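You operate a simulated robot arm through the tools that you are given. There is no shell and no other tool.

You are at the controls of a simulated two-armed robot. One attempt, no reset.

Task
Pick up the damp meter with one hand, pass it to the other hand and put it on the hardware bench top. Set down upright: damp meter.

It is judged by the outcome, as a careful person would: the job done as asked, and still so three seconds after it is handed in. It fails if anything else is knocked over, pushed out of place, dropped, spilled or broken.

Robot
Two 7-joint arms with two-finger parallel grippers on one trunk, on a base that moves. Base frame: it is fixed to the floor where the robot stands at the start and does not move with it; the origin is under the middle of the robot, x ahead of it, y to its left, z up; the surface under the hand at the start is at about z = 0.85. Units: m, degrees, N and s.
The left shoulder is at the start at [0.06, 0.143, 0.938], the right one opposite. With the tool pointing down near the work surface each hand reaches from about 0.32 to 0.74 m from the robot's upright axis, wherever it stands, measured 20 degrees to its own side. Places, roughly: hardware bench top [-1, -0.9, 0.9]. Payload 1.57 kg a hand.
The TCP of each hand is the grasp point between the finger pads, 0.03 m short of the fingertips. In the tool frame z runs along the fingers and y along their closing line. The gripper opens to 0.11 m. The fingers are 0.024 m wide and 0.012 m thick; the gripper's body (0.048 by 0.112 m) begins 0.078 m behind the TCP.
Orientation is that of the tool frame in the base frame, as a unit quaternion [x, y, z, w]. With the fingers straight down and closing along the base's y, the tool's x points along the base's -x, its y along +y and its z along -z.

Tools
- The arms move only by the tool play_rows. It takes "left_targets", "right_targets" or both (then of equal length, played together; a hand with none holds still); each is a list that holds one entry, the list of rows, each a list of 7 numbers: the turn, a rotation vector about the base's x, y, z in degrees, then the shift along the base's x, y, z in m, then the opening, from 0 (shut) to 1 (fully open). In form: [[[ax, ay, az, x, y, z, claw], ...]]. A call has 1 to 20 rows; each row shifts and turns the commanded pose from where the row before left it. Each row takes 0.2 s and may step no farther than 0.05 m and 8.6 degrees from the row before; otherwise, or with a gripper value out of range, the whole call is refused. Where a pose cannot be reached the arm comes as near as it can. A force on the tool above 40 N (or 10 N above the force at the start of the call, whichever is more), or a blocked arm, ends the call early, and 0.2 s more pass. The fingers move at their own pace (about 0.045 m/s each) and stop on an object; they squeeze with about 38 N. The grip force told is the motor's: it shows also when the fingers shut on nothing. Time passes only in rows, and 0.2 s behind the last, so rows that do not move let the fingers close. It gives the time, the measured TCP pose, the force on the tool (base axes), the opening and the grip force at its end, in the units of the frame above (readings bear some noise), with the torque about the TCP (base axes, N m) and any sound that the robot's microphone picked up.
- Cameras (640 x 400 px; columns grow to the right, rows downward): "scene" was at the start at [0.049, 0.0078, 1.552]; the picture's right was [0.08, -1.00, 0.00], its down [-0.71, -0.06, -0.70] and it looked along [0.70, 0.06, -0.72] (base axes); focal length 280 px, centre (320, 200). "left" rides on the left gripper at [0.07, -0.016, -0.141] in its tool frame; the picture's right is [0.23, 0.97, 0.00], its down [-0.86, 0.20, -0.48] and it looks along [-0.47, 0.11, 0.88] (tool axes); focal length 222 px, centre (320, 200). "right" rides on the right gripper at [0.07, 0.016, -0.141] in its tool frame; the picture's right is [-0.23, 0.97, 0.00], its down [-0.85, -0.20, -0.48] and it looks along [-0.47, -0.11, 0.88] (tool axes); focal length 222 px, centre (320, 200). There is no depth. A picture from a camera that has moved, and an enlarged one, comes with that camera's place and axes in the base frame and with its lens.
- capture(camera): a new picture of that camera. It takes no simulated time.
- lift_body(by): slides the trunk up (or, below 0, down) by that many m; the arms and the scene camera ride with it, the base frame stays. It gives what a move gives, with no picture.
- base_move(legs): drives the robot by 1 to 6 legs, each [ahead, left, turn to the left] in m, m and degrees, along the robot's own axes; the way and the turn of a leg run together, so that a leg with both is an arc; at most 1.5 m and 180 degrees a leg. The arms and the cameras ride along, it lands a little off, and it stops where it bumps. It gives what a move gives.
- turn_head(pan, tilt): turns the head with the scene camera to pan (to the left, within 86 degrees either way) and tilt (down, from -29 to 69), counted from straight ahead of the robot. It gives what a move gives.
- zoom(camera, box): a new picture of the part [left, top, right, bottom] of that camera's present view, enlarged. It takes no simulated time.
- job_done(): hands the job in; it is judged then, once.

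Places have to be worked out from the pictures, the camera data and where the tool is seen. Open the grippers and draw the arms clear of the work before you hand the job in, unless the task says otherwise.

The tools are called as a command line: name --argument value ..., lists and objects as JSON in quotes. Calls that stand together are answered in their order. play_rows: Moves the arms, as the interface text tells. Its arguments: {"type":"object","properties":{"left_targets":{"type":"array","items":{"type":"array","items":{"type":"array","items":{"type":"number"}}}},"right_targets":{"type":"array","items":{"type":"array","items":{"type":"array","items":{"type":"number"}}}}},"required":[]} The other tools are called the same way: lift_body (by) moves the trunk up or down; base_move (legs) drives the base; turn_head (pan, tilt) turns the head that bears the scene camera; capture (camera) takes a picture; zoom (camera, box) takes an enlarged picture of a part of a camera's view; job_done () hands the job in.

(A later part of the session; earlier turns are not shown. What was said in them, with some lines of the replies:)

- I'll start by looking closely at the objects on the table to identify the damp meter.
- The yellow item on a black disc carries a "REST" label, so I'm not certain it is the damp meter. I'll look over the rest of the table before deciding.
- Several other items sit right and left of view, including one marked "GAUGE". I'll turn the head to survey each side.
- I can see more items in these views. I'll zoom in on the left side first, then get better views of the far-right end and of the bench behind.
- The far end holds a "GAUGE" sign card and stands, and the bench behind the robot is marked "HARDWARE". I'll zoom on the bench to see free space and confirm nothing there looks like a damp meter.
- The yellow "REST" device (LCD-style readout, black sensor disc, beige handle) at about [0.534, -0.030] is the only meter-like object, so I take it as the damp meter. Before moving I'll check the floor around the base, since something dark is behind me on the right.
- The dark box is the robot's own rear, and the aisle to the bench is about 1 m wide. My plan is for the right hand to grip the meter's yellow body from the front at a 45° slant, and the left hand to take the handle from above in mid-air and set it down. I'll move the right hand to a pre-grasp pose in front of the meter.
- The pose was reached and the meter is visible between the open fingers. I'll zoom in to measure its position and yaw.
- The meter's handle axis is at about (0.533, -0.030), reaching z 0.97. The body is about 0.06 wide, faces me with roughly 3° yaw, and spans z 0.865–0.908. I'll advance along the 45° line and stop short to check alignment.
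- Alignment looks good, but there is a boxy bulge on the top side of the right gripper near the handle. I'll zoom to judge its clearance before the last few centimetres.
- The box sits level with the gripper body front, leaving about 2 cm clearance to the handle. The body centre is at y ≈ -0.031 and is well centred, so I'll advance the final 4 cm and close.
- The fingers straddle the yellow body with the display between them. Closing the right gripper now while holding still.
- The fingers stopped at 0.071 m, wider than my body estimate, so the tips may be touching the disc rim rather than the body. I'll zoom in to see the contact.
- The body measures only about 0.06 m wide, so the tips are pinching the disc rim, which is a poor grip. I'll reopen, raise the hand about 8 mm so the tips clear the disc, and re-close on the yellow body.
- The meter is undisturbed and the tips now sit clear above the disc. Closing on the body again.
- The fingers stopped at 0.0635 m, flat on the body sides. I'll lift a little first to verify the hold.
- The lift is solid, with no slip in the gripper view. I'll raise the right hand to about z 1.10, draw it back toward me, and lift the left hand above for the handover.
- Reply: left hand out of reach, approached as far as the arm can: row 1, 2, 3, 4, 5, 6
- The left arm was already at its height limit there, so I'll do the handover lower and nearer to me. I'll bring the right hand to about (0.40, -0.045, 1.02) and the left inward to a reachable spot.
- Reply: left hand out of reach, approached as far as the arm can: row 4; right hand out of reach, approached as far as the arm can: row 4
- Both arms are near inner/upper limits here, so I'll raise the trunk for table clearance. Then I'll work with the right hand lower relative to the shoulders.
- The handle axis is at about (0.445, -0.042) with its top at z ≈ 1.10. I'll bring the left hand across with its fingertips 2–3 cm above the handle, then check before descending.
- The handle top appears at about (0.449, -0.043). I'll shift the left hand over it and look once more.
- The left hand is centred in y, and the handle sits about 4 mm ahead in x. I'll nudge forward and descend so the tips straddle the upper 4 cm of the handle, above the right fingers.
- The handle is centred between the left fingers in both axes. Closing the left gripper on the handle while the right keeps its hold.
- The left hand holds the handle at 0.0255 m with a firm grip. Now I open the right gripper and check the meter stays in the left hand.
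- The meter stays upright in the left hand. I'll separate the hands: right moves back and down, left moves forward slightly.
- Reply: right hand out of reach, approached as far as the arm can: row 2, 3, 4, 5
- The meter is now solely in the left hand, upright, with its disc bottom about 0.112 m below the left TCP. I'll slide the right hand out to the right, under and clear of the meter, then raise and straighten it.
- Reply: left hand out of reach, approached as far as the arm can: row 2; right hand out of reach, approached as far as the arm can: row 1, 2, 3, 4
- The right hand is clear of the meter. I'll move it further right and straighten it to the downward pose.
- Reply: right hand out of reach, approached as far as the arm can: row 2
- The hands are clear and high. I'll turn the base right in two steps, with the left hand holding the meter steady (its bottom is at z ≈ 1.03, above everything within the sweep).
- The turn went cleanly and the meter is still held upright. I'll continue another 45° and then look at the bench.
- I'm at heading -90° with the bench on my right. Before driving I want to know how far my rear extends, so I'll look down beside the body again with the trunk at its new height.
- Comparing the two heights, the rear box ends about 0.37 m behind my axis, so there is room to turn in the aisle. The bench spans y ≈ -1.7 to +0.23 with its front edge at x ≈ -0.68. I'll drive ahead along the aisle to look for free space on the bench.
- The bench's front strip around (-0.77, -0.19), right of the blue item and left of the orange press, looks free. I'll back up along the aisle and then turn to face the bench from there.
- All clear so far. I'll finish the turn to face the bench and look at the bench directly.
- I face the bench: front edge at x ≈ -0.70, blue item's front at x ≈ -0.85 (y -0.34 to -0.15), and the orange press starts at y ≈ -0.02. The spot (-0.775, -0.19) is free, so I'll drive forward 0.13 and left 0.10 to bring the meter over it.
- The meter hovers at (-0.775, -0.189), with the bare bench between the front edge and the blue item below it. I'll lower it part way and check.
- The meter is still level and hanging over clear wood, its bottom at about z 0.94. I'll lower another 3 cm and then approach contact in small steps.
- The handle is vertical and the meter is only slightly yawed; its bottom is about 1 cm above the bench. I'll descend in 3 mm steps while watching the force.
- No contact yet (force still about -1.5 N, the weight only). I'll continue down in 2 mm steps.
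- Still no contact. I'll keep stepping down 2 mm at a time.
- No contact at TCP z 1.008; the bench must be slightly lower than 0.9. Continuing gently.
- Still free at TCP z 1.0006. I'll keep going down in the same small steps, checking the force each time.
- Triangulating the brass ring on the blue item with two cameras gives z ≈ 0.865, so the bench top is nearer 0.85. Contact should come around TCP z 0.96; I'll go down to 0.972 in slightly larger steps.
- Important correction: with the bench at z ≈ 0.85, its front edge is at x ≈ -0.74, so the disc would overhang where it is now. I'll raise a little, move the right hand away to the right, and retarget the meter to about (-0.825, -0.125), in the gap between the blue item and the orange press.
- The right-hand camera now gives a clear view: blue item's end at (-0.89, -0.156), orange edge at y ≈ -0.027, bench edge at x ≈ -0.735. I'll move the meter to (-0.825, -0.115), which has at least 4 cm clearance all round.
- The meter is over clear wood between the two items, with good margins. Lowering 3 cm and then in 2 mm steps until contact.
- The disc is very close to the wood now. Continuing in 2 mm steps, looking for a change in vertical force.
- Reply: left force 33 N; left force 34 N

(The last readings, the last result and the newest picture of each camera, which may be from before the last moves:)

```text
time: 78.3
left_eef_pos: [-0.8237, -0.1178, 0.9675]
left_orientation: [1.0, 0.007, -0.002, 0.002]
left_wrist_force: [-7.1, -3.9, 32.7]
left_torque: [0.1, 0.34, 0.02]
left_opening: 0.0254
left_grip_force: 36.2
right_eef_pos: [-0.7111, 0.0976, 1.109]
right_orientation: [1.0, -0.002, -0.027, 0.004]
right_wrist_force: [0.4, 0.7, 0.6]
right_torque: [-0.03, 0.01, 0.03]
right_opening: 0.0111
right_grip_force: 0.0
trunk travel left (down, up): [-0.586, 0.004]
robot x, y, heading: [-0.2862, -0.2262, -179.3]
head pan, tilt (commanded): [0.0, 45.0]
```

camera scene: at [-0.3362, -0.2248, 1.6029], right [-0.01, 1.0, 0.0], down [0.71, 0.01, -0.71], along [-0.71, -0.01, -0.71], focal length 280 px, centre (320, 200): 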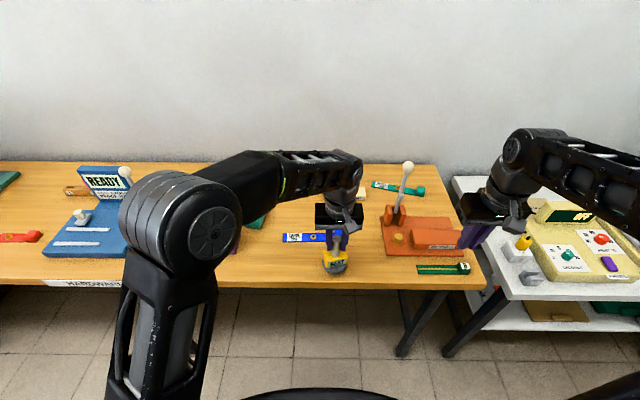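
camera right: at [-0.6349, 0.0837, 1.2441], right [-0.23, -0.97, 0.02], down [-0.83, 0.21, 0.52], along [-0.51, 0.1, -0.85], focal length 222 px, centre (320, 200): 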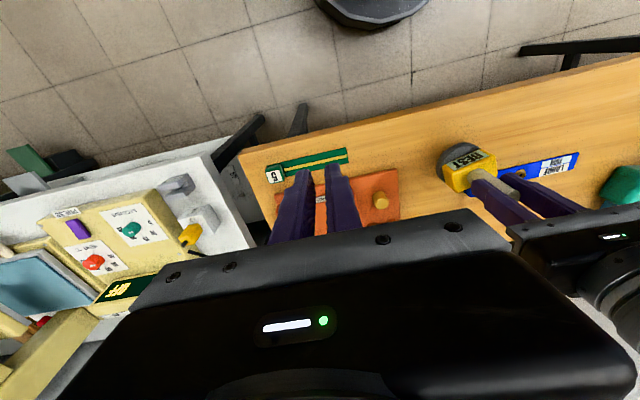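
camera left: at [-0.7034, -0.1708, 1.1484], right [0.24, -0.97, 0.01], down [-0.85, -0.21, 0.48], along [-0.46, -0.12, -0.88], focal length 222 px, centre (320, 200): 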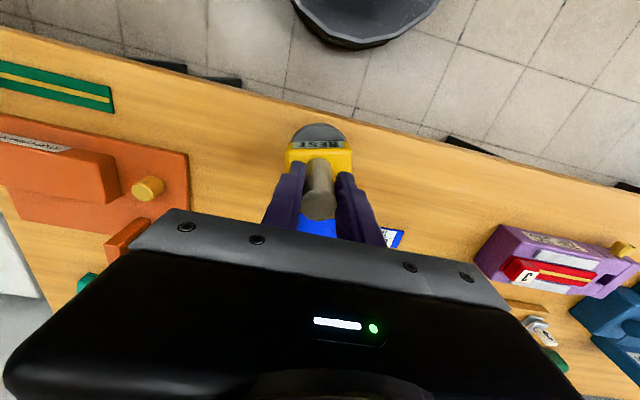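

Contact is confirmed (the force jumped to about 33 N because I queued extra steps). I'll relax upward about 3.5 mm to unload before opening.

play_rows --left_targets '[[[0, 0, 0, 0, 0, 0.002, 0], [0, 0, 0, 0, 0, 0.0015, 0], [0, 0, 0, 0, 0, 0, 0]]]'

zoom --camera "scene" --box '[280, 170, 440, 290]'

zoom --camera "right" --box '[400, 100, 560, 200]'

```text
time: 79.1
left_eef_pos: [-0.8235, -0.1163, 0.9684]
left_orientation: [1.0, 0.006, 0.001, 0.004]
left_wrist_force: [-6.8, -1.5, 13.7]
left_torque: [0.34, 0.73, 0.21]
left_opening: 0.0252
left_grip_force: 36.8
right_eef_pos: [-0.7106, 0.0996, 1.1079]
right_orientation: [1.0, -0.002, -0.028, 0.004]
right_wrist_force: [-0.5, 0.6, 0.2]
right_torque: [0.01, 0.01, 0.02]
right_opening: 0.0108
right_grip_force: 0.0
trunk travel left (down, up): [-0.586, 0.004]
robot x, y, heading: [-0.2827, -0.2264, -179.3]
head pan, tilt (commanded): [0.0, 45.0]
```

```text
3.33 times, centred on (360, 230) of scene
camera zoom: at [-0.3355, -0.225, 1.6028], right [-0.01, 1.0, 0.0], down [0.71, 0.01, -0.71], along [-0.71, -0.01, -0.71], focal length 934 px, centre (187, 100)
```

zoom: 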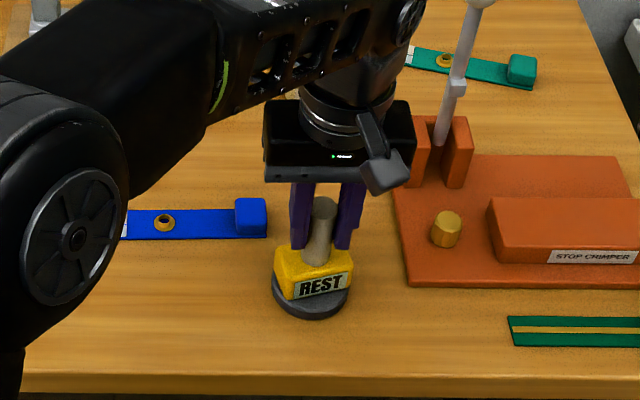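

```text
4.00 times, centred on (480, 150) of right
camera zoom: at [-0.6346, 0.0836, 1.2441], right [-0.23, -0.97, 0.02], down [-0.83, 0.21, 0.52], along [-0.51, 0.1, -0.85], focal length 888 px, centre (-320, 400)
```

zoom: 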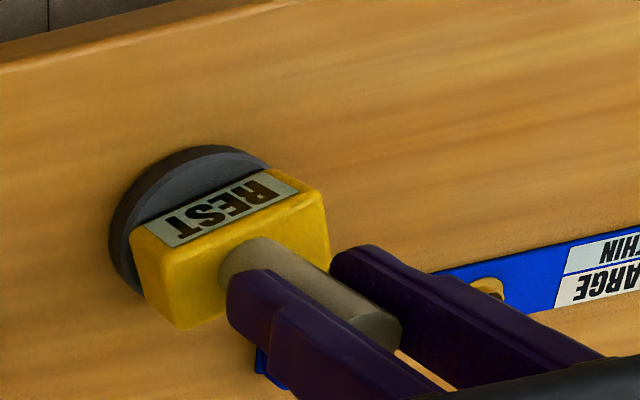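

Force is down to about 14 N with some sideways preload. I'll relax a little more before releasing.

play_rows --left_targets '[[[0, 0, 0, 0, 0, 0.001, 0], [0, 0, 0, 0, 0, 0, 0], [0, 0, 0, 0, 0, 0, 0]]]'

```text
time: 79.9
left_eef_pos: [-0.8236, -0.1175, 0.9691]
left_orientation: [1.0, 0.005, 0.002, 0.004]
left_wrist_force: [-0.2, 1.2, -1.2]
left_torque: [0.08, 0.02, -0.01]
left_opening: 0.0253
left_grip_force: 36.1
right_eef_pos: [-0.712, 0.0994, 1.1069]
right_orientation: [1.0, -0.002, -0.028, 0.004]
right_wrist_force: [-0.4, 0.1, 0.4]
right_torque: [0.02, 0.03, 0.01]
right_opening: 0.0112
right_grip_force: 0.1
trunk travel left (down, up): [-0.586, 0.004]
robot x, y, heading: [-0.2839, -0.2267, -179.1]
head pan, tilt (commanded): [0.0, 45.0]
```

The load is now essentially zero (just about the meter's weight), so it rests right at the surface. Opening the left gripper.

play_rows --left_targets '[[[0, 0, 0, 0, 0, -0.0005, 0], [0, 0, 0, 0, 0, 0, 0.3], [0, 0, 0, 0, 0, 0, 0.4], [0, 0, 0, 0, 0, 0, 0.6], [0, 0, 0, 0, 0, 0, 0.7], [0, 0, 0, 0, 0, 0, 0.7], [0, 0, 0, 0, 0, 0, 0.7]]]'

zoom --camera "scene" --box '[280, 170, 440, 290]'

zoom --camera "right" --box '[400, 100, 560, 200]'

capture --camera "left"

```text
time: 81.5
left_eef_pos: [-0.8234, -0.1164, 0.969]
left_orientation: [1.0, 0.006, 0.0, 0.003]
left_wrist_force: [0.9, -0.6, -0.3]
left_torque: [-0.04, -0.01, -0.01]
left_opening: 0.0771
left_grip_force: 0.1
right_eef_pos: [-0.7128, 0.099, 1.1058]
right_orientation: [1.0, -0.001, -0.028, 0.004]
right_wrist_force: [0.9, 0.5, -0.2]
right_torque: [-0.01, 0.01, 0.01]
right_opening: 0.0112
right_grip_force: 0.0
trunk travel left (down, up): [-0.586, 0.004]
robot x, y, heading: [-0.2841, -0.2246, -179.2]
head pan, tilt (commanded): [0.0, 45.0]
```

```text
3.33 times, centred on (360, 230) of scene
camera zoom: at [-0.336, -0.2245, 1.6029], right [-0.01, 1.0, 0.0], down [0.71, 0.01, -0.71], along [-0.71, -0.01, -0.71], focal length 934 px, centre (187, 100)
```

zoom: 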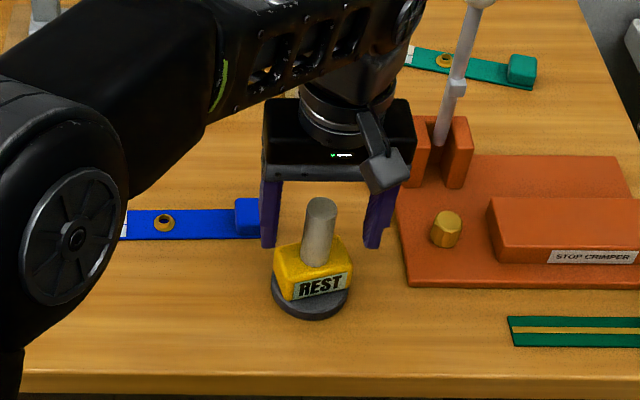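

```text
4.00 times, centred on (480, 150) of right
camera zoom: at [-0.635, 0.0839, 1.244], right [-0.23, -0.97, 0.02], down [-0.83, 0.21, 0.52], along [-0.51, 0.1, -0.85], focal length 888 px, centre (-320, 400)
```

zoom: 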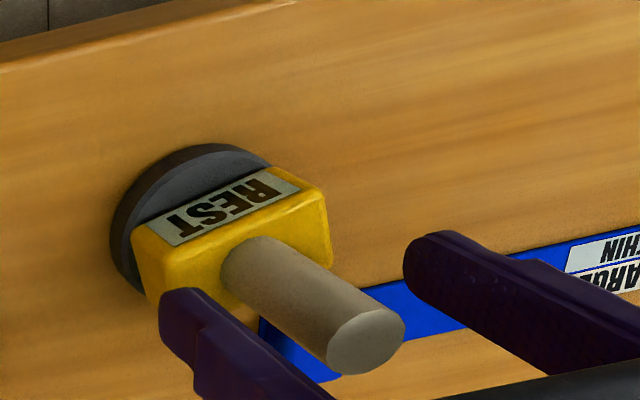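

```text
taken
camera left: at [-0.7535, -0.0991, 1.1103], right [0.24, -0.97, 0.01], down [-0.85, -0.21, 0.48], along [-0.46, -0.12, -0.88], focal length 222 px, centre (320, 200)
```

left: 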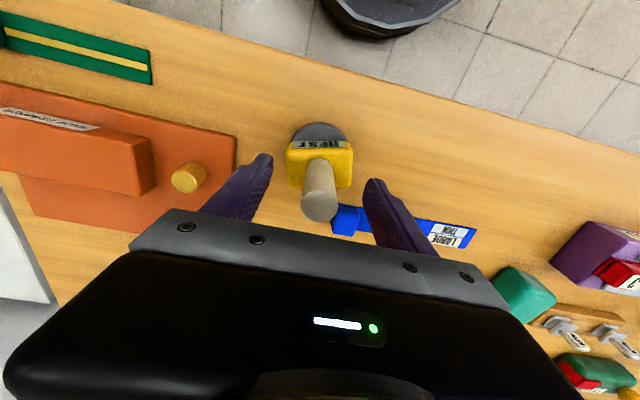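

The meter stands upright on the bench, with the fingers fully clear of the handle. I'll lift the left hand straight up.

play_rows --left_targets '[[[0, 0, 0, 0, 0, 0.015, 0.7], [0, 0, 0, 0, 0, 0.02, 0.7], [0, 0, 0, 0, 0, 0.025, 0.7], [0, 0, 0, 0, 0, 0.03, 0.7], [0, 0, 0, 0, 0, 0.03, 0.7], [0, 0, 0, 0, 0, 0, 0.7]]]'

capture --camera "scene"

zoom --camera "right" --box '[400, 60, 640, 220]'

```text
time: 82.9
left_eef_pos: [-0.8231, -0.1167, 1.0686]
left_orientation: [1.0, 0.006, 0.001, 0.004]
left_wrist_force: [0.5, -0.7, 0.2]
left_torque: [-0.02, -0.01, 0.03]
left_opening: 0.0769
left_grip_force: 0.1
left hand out of reach, approached as far as the arm can: row 5
right_eef_pos: [-0.7122, 0.0998, 1.1077]
right_orientation: [1.0, -0.002, -0.028, 0.004]
right_wrist_force: [-0.3, -0.7, -0.3]
right_torque: [0.0, 0.02, -0.01]
right_opening: 0.0109
right_grip_force: 0.0
trunk travel left (down, up): [-0.586, 0.004]
robot x, y, heading: [-0.2873, -0.2274, -179.5]
head pan, tilt (commanded): [0.0, 45.0]
```

```text
taken
camera scene: at [-0.3358, -0.2246, 1.6029], right [-0.01, 1.0, 0.0], down [0.71, 0.01, -0.71], along [-0.71, -0.01, -0.71], focal length 280 px, centre (320, 200)
```

scene: 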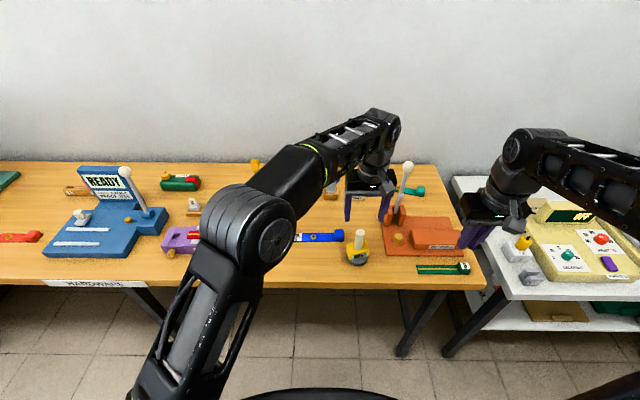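

```text
2.50 times, centred on (520, 140) of right
camera zoom: at [-0.6349, 0.0839, 1.244], right [-0.23, -0.97, 0.02], down [-0.83, 0.21, 0.52], along [-0.51, 0.1, -0.85], focal length 555 px, centre (-180, 350)
```

zoom: 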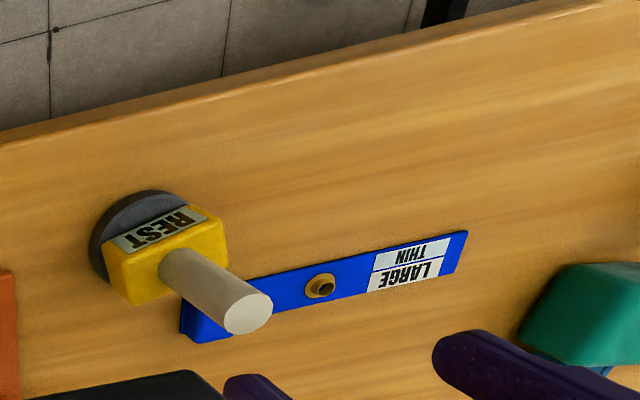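

The meter stands alone on the bench. I'll back the base off by 0.15 m so both arms are clear of the bench.

base_move --legs '[[-0.15, 0, 0]]'

turn_head --pan 0 --tilt 40

capture --camera "scene"

zoom --camera "scene" --box '[260, 140, 460, 270]'

capture --camera "left"

```text
time: 84.3
left_eef_pos: [-0.6741, -0.1139, 1.0701]
left_orientation: [1.0, 0.005, 0.0, 0.004]
left_wrist_force: [0.4, -0.8, 0.0]
left_torque: [0.01, 0.06, 0.0]
left_opening: 0.0769
left_grip_force: 0.1
right_eef_pos: [-0.5619, 0.1022, 1.1073]
right_orientation: [1.0, -0.004, -0.028, 0.004]
right_wrist_force: [0.3, 0.1, 0.4]
right_torque: [0.03, 0.03, 0.0]
right_opening: 0.0109
right_grip_force: 0.1
trunk travel left (down, up): [-0.586, 0.004]
robot x, y, heading: [-0.1374, -0.2245, -179.4]
head pan, tilt (commanded): [0.0, 45.0]
```

```text
time: 84.9
left_eef_pos: [-0.6744, -0.114, 1.0684]
left_orientation: [1.0, 0.004, 0.0, 0.004]
left_wrist_force: [0.8, -0.4, -1.0]
left_torque: [-0.01, 0.01, 0.02]
left_opening: 0.0769
left_grip_force: 0.1
right_eef_pos: [-0.5625, 0.1009, 1.1068]
right_orientation: [1.0, -0.003, -0.027, 0.004]
right_wrist_force: [0.9, 0.4, 0.2]
right_torque: [0.03, -0.03, 0.01]
right_opening: 0.0111
right_grip_force: 0.1
trunk travel left (down, up): [-0.586, 0.004]
robot x, y, heading: [-0.1361, -0.22, -179.4]
head pan, tilt (commanded): [0.0, 40.0]
```

```text
taken
camera scene: at [-0.1912, -0.2227, 1.6101], right [-0.01, 1.0, 0.0], down [0.64, 0.01, -0.77], along [-0.77, -0.01, -0.64], focal length 280 px, centre (320, 200)
```

scene: 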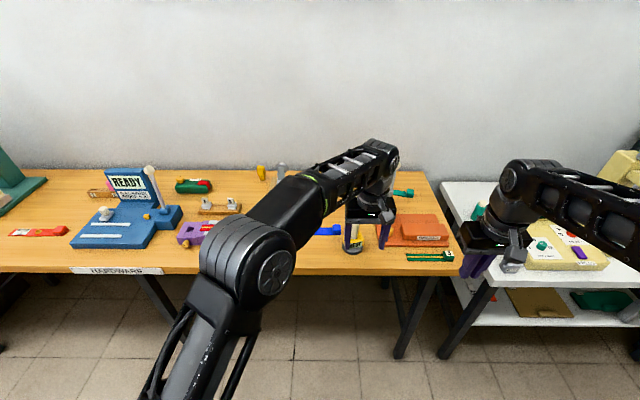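

```text
3.08 times, centred on (360, 205) of scene
camera zoom: at [-0.1912, -0.2227, 1.6101], right [-0.01, 1.0, 0.0], down [0.64, 0.01, -0.77], along [-0.77, -0.01, -0.64], focal length 863 px, centre (197, 185)
```

zoom: 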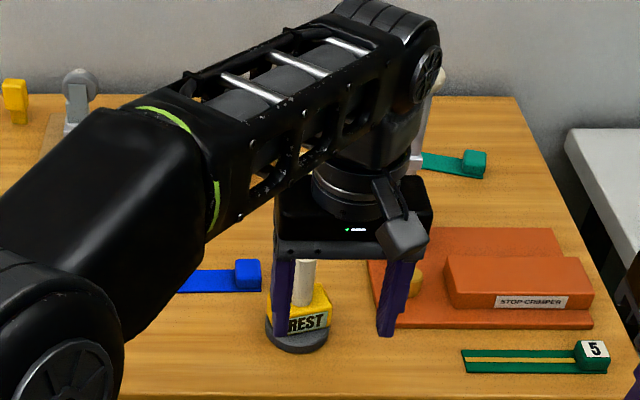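

```text
taken
camera left: at [-0.6045, -0.0958, 1.2104], right [0.24, -0.97, 0.01], down [-0.85, -0.2, 0.48], along [-0.46, -0.12, -0.88], focal length 222 px, centre (320, 200)
```

left: 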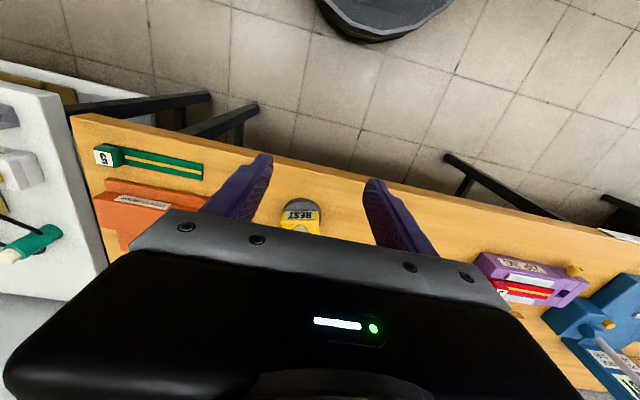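

The meter stands upright and undisturbed, and both hands are clear of the bench. I'll open both grippers fully and take a final look.

play_rows --left_targets '[[[0, 0, 0, 0, 0, 0, 1], [0, 0, 0, 0, 0, 0, 1], [0, 0, 0, 0, 0, 0, 1], [0, 0, 0, 0, 0, 0, 1], [0, 0, 0, 0, 0, 0, 1], [0, 0, 0, 0, 0, 0, 1], [0, 0, 0, 0, 0, 0, 1]]]' --right_targets '[[[0, 0, 0, 0, 0, 0, 1], [0, 0, 0, 0, 0, 0, 1], [0, 0, 0, 0, 0, 0, 1], [0, 0, 0, 0, 0, 0, 1], [0, 0, 0, 0, 0, 0, 1], [0, 0, 0, 0, 0, 0, 1], [0, 0, 0, 0, 0, 0, 1]]]'

zoom --camera "left" --box '[220, 140, 420, 260]'

zoom --camera "right" --box '[320, 0, 640, 220]'

```text
time: 86.5
left_eef_pos: [-0.6749, -0.1124, 1.0698]
left_orientation: [1.0, 0.004, 0.0, 0.004]
left_wrist_force: [0.8, 0.6, 0.3]
left_torque: [-0.03, -0.01, -0.01]
left_opening: 0.1101
left_grip_force: 0.0
right_eef_pos: [-0.5626, 0.1016, 1.1075]
right_orientation: [1.0, -0.004, -0.028, 0.004]
right_wrist_force: [-0.5, -0.2, -0.4]
right_torque: [0.0, 0.02, -0.01]
right_opening: 0.11
right_grip_force: 0.1
trunk travel left (down, up): [-0.586, 0.004]
robot x, y, heading: [-0.1363, -0.2247, -179.5]
head pan, tilt (commanded): [0.0, 40.0]
```

```text
3.20 times, centred on (320, 200) of left
camera zoom: at [-0.6042, -0.0959, 1.2105], right [0.24, -0.97, 0.01], down [-0.85, -0.2, 0.48], along [-0.46, -0.12, -0.88], focal length 711 px, centre (320, 200)
```

zoom: 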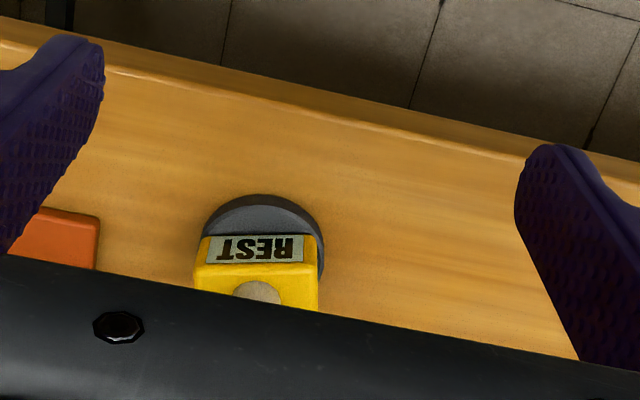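

```text
1.82 times, centred on (480, 110) of right
camera zoom: at [-0.485, 0.0867, 1.244], right [-0.23, -0.97, 0.02], down [-0.83, 0.21, 0.52], along [-0.51, 0.1, -0.85], focal length 404 px, centre (29, 364)
```

zoom: 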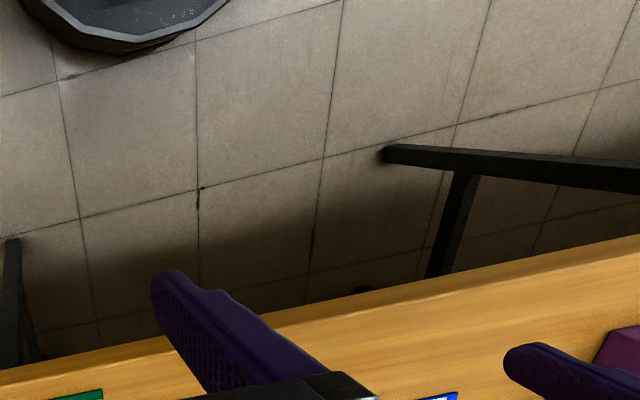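

The damp meter stands upright on the hardware bench, well inside the edge. Neighbouring items look undisturbed, both grippers are open and the arms are clear, so I'm handing the job in.

job_done

```text
The job is handed in.
```

The damp meter is standing upright on the hardware bench top, and the job is handed in. I don't have the judge's result.

- **Which object:** nothing was labelled as a damp meter. I took it to be the yellow device with the "REST" display, black disc base and beige handle, as the only meter-like item I saw.
- **Pick and pass:** the right hand lifted it by its yellow body. The left hand then took it by the handle in mid-air and set it down.
- **Regrip:** the first grip caught the disc rim, so I reopened and gripped the body instead. The meter stayed upright.
- **Placement:** it sits between the blue item and the orange crimper, about 4 to 5 cm in from the front edge of the bench. As it touched down the hand pressed to about 33 N because I had queued extra downward steps. I eased off to near zero before letting go.
- **Surroundings:** nothing near the meter looked moved in the final pictures. I did not take a last look back at the first table after leaving it. Both grippers are open and the arms are clear of the items on the bench.
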